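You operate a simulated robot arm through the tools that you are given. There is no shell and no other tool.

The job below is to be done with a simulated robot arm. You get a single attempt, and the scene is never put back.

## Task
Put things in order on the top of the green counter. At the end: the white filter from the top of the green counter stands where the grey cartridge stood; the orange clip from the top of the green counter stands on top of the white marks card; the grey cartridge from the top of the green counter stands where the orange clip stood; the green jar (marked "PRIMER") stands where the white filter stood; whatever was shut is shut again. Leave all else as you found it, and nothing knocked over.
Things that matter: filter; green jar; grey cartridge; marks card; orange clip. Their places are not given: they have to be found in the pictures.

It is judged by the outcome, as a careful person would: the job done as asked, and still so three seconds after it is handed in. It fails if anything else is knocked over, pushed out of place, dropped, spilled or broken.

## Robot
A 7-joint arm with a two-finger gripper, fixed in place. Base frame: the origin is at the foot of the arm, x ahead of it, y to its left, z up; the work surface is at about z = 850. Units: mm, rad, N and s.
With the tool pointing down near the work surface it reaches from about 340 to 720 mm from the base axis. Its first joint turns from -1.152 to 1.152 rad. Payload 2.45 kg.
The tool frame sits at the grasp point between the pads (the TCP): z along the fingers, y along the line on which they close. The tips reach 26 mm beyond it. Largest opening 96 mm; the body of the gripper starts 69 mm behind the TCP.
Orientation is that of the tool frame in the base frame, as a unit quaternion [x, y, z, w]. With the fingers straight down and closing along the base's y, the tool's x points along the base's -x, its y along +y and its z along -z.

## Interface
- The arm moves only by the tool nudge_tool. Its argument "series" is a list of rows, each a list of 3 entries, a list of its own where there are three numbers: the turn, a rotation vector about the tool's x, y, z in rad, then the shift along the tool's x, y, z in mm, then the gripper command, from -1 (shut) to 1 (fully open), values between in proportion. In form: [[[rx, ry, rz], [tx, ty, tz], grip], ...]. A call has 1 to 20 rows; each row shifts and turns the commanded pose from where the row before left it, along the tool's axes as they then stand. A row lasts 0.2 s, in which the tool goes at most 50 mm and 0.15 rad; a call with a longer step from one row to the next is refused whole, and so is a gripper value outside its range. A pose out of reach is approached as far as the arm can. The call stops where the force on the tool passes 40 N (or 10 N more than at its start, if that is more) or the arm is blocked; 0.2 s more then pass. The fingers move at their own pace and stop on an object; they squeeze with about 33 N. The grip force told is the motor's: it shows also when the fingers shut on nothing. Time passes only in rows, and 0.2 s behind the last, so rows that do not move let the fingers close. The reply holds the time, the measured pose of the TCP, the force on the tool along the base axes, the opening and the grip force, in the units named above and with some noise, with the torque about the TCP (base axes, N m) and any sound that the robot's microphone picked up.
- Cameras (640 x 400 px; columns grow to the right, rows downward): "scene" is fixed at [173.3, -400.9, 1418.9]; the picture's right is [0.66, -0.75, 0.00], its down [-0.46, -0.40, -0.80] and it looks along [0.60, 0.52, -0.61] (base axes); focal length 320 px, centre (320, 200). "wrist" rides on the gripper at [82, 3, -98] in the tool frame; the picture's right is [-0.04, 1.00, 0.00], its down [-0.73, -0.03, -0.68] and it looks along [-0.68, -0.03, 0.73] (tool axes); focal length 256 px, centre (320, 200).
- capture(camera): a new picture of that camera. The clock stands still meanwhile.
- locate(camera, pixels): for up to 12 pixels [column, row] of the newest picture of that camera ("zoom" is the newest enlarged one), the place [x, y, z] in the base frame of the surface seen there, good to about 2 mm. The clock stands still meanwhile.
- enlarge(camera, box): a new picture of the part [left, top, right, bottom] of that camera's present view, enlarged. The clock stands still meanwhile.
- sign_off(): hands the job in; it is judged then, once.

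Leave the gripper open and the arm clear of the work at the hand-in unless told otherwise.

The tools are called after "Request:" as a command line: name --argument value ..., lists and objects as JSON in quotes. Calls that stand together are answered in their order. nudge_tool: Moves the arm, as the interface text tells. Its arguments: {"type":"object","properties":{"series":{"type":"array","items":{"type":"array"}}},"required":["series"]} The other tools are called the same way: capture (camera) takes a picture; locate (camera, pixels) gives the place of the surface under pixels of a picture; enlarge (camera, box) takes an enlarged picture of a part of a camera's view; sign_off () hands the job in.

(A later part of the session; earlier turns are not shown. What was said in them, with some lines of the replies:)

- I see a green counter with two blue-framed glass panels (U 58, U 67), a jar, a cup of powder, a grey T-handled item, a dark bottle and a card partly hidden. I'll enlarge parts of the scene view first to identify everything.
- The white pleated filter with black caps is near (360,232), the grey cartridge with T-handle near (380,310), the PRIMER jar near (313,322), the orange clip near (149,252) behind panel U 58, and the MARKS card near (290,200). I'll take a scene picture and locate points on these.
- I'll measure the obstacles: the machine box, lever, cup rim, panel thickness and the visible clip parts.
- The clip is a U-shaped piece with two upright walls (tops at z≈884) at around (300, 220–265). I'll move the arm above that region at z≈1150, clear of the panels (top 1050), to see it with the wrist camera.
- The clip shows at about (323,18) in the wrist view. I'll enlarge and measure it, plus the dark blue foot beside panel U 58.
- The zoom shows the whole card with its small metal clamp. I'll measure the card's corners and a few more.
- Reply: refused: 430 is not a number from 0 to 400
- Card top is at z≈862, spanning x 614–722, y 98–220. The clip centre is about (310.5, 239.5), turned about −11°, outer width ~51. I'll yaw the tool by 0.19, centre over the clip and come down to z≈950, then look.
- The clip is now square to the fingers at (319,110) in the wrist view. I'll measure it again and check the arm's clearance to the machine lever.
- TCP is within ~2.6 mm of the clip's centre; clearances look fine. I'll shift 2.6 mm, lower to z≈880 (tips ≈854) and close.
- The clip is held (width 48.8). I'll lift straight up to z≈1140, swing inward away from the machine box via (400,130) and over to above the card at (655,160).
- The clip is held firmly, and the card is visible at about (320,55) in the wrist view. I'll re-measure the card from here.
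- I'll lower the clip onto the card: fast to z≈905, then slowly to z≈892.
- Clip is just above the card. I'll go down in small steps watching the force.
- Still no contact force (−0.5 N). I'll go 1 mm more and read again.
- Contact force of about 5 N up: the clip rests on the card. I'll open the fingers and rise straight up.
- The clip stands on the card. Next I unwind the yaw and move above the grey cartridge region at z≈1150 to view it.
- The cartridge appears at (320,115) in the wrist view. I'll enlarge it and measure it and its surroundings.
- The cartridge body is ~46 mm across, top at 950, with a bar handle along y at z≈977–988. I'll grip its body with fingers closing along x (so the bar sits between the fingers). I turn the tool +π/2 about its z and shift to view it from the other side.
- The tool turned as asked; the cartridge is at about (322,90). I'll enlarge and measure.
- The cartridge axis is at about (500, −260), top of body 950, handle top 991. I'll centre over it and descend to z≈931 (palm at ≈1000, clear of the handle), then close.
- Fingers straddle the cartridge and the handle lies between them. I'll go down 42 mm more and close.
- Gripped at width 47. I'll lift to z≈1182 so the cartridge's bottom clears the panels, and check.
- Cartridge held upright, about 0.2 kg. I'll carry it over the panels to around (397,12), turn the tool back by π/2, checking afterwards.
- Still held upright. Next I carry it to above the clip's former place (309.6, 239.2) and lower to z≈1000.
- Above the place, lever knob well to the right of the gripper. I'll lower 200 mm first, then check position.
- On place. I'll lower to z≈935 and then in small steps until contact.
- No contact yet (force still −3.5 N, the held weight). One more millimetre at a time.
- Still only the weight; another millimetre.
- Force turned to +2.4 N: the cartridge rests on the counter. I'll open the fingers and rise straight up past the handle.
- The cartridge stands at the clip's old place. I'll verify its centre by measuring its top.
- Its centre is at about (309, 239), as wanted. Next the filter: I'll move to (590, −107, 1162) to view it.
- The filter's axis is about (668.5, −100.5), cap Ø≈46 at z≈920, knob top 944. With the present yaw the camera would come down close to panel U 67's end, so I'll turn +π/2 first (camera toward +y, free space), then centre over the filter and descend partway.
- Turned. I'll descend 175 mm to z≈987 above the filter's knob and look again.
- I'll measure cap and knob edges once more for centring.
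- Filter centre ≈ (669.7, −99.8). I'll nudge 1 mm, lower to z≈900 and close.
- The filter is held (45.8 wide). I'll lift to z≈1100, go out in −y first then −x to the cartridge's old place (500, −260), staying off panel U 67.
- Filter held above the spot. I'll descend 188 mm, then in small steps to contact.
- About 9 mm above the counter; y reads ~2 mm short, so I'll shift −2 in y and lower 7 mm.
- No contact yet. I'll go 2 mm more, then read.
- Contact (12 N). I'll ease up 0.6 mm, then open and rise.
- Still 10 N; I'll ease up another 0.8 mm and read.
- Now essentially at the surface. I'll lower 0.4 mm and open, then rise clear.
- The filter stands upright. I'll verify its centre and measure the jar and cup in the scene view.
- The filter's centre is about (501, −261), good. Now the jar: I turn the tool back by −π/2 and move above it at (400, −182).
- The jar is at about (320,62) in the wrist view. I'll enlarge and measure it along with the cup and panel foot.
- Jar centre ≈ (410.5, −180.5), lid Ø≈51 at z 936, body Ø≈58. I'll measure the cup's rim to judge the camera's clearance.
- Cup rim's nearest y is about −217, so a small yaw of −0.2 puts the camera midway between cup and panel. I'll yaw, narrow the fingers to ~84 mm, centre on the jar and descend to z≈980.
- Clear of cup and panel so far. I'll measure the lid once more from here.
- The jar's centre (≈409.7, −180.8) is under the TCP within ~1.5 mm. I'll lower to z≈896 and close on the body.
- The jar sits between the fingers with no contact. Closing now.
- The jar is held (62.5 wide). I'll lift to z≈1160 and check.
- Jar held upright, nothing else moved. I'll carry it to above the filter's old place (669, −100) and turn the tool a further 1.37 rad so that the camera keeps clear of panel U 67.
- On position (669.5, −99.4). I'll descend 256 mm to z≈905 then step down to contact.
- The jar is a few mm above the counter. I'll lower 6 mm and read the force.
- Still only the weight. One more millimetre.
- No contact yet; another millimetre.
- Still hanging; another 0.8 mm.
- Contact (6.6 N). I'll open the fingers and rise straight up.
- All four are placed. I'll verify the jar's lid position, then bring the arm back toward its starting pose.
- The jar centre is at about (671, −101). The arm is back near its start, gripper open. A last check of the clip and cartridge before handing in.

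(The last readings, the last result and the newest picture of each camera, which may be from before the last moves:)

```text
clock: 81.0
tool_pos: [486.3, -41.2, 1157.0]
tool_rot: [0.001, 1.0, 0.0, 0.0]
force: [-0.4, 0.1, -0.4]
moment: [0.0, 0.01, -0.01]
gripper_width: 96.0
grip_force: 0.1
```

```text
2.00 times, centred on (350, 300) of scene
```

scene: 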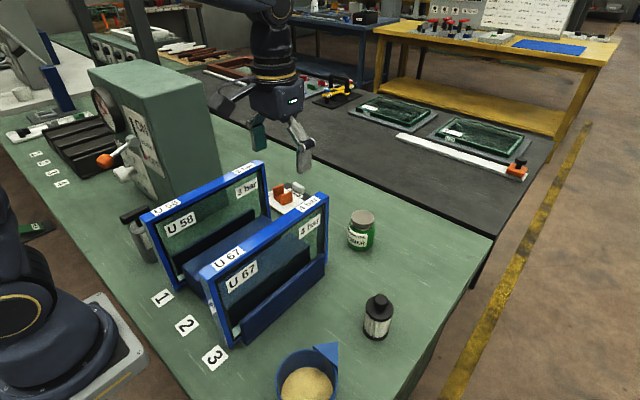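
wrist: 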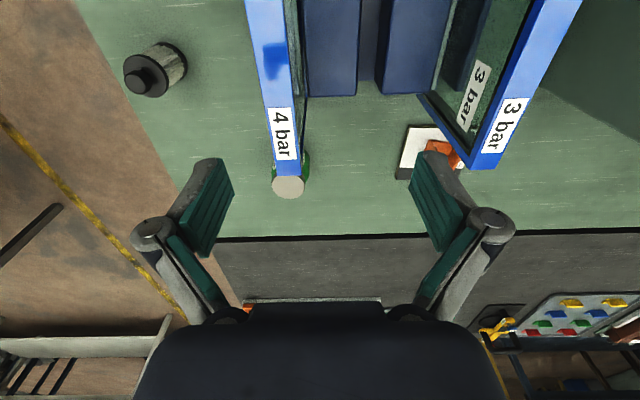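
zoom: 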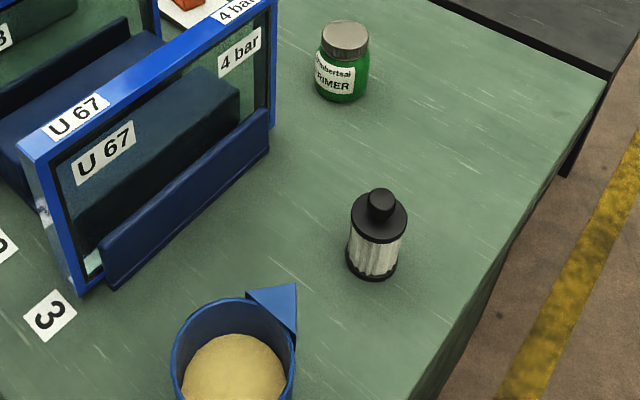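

The clip is on the card, the cartridge is where the clip was, the filter is where the cartridge was, and the jar is where the filter was. All of them are upright and nothing else looks disturbed. The gripper is open and the arm is clear, so I'm handing in.

Request:
sign_off

```text
The job is handed in.
```

The job is handed in. All four items are in their new places on the green counter, standing upright:

| Item | Now stands | Measured position (x, y in mm) | Target (x, y in mm) |
|---|---|---|---|
| Orange clip | on top of the marks card, clear of its metal clamp | (656, 161) | anywhere on the card |
| Grey cartridge | where the clip stood | (309, 239) | (310, 239) |
| White filter | where the cartridge stood | (501, −261) | (500, −260) |
| Green jar (PRIMER) | where the filter stood | (671, −101) | (670, −100) |

- **Orientation:** the cartridge and the jar each ended up turned by roughly a quarter turn about the vertical. I turned them to keep the wrist camera away from the machine's lever and panel U 67.
- **Everything else:** I opened nothing, so there was nothing to shut again. In the last pictures the panels, cup, machine lever and card looked undisturbed.
- **Arm:** it is back near its starting pose with the gripper open.
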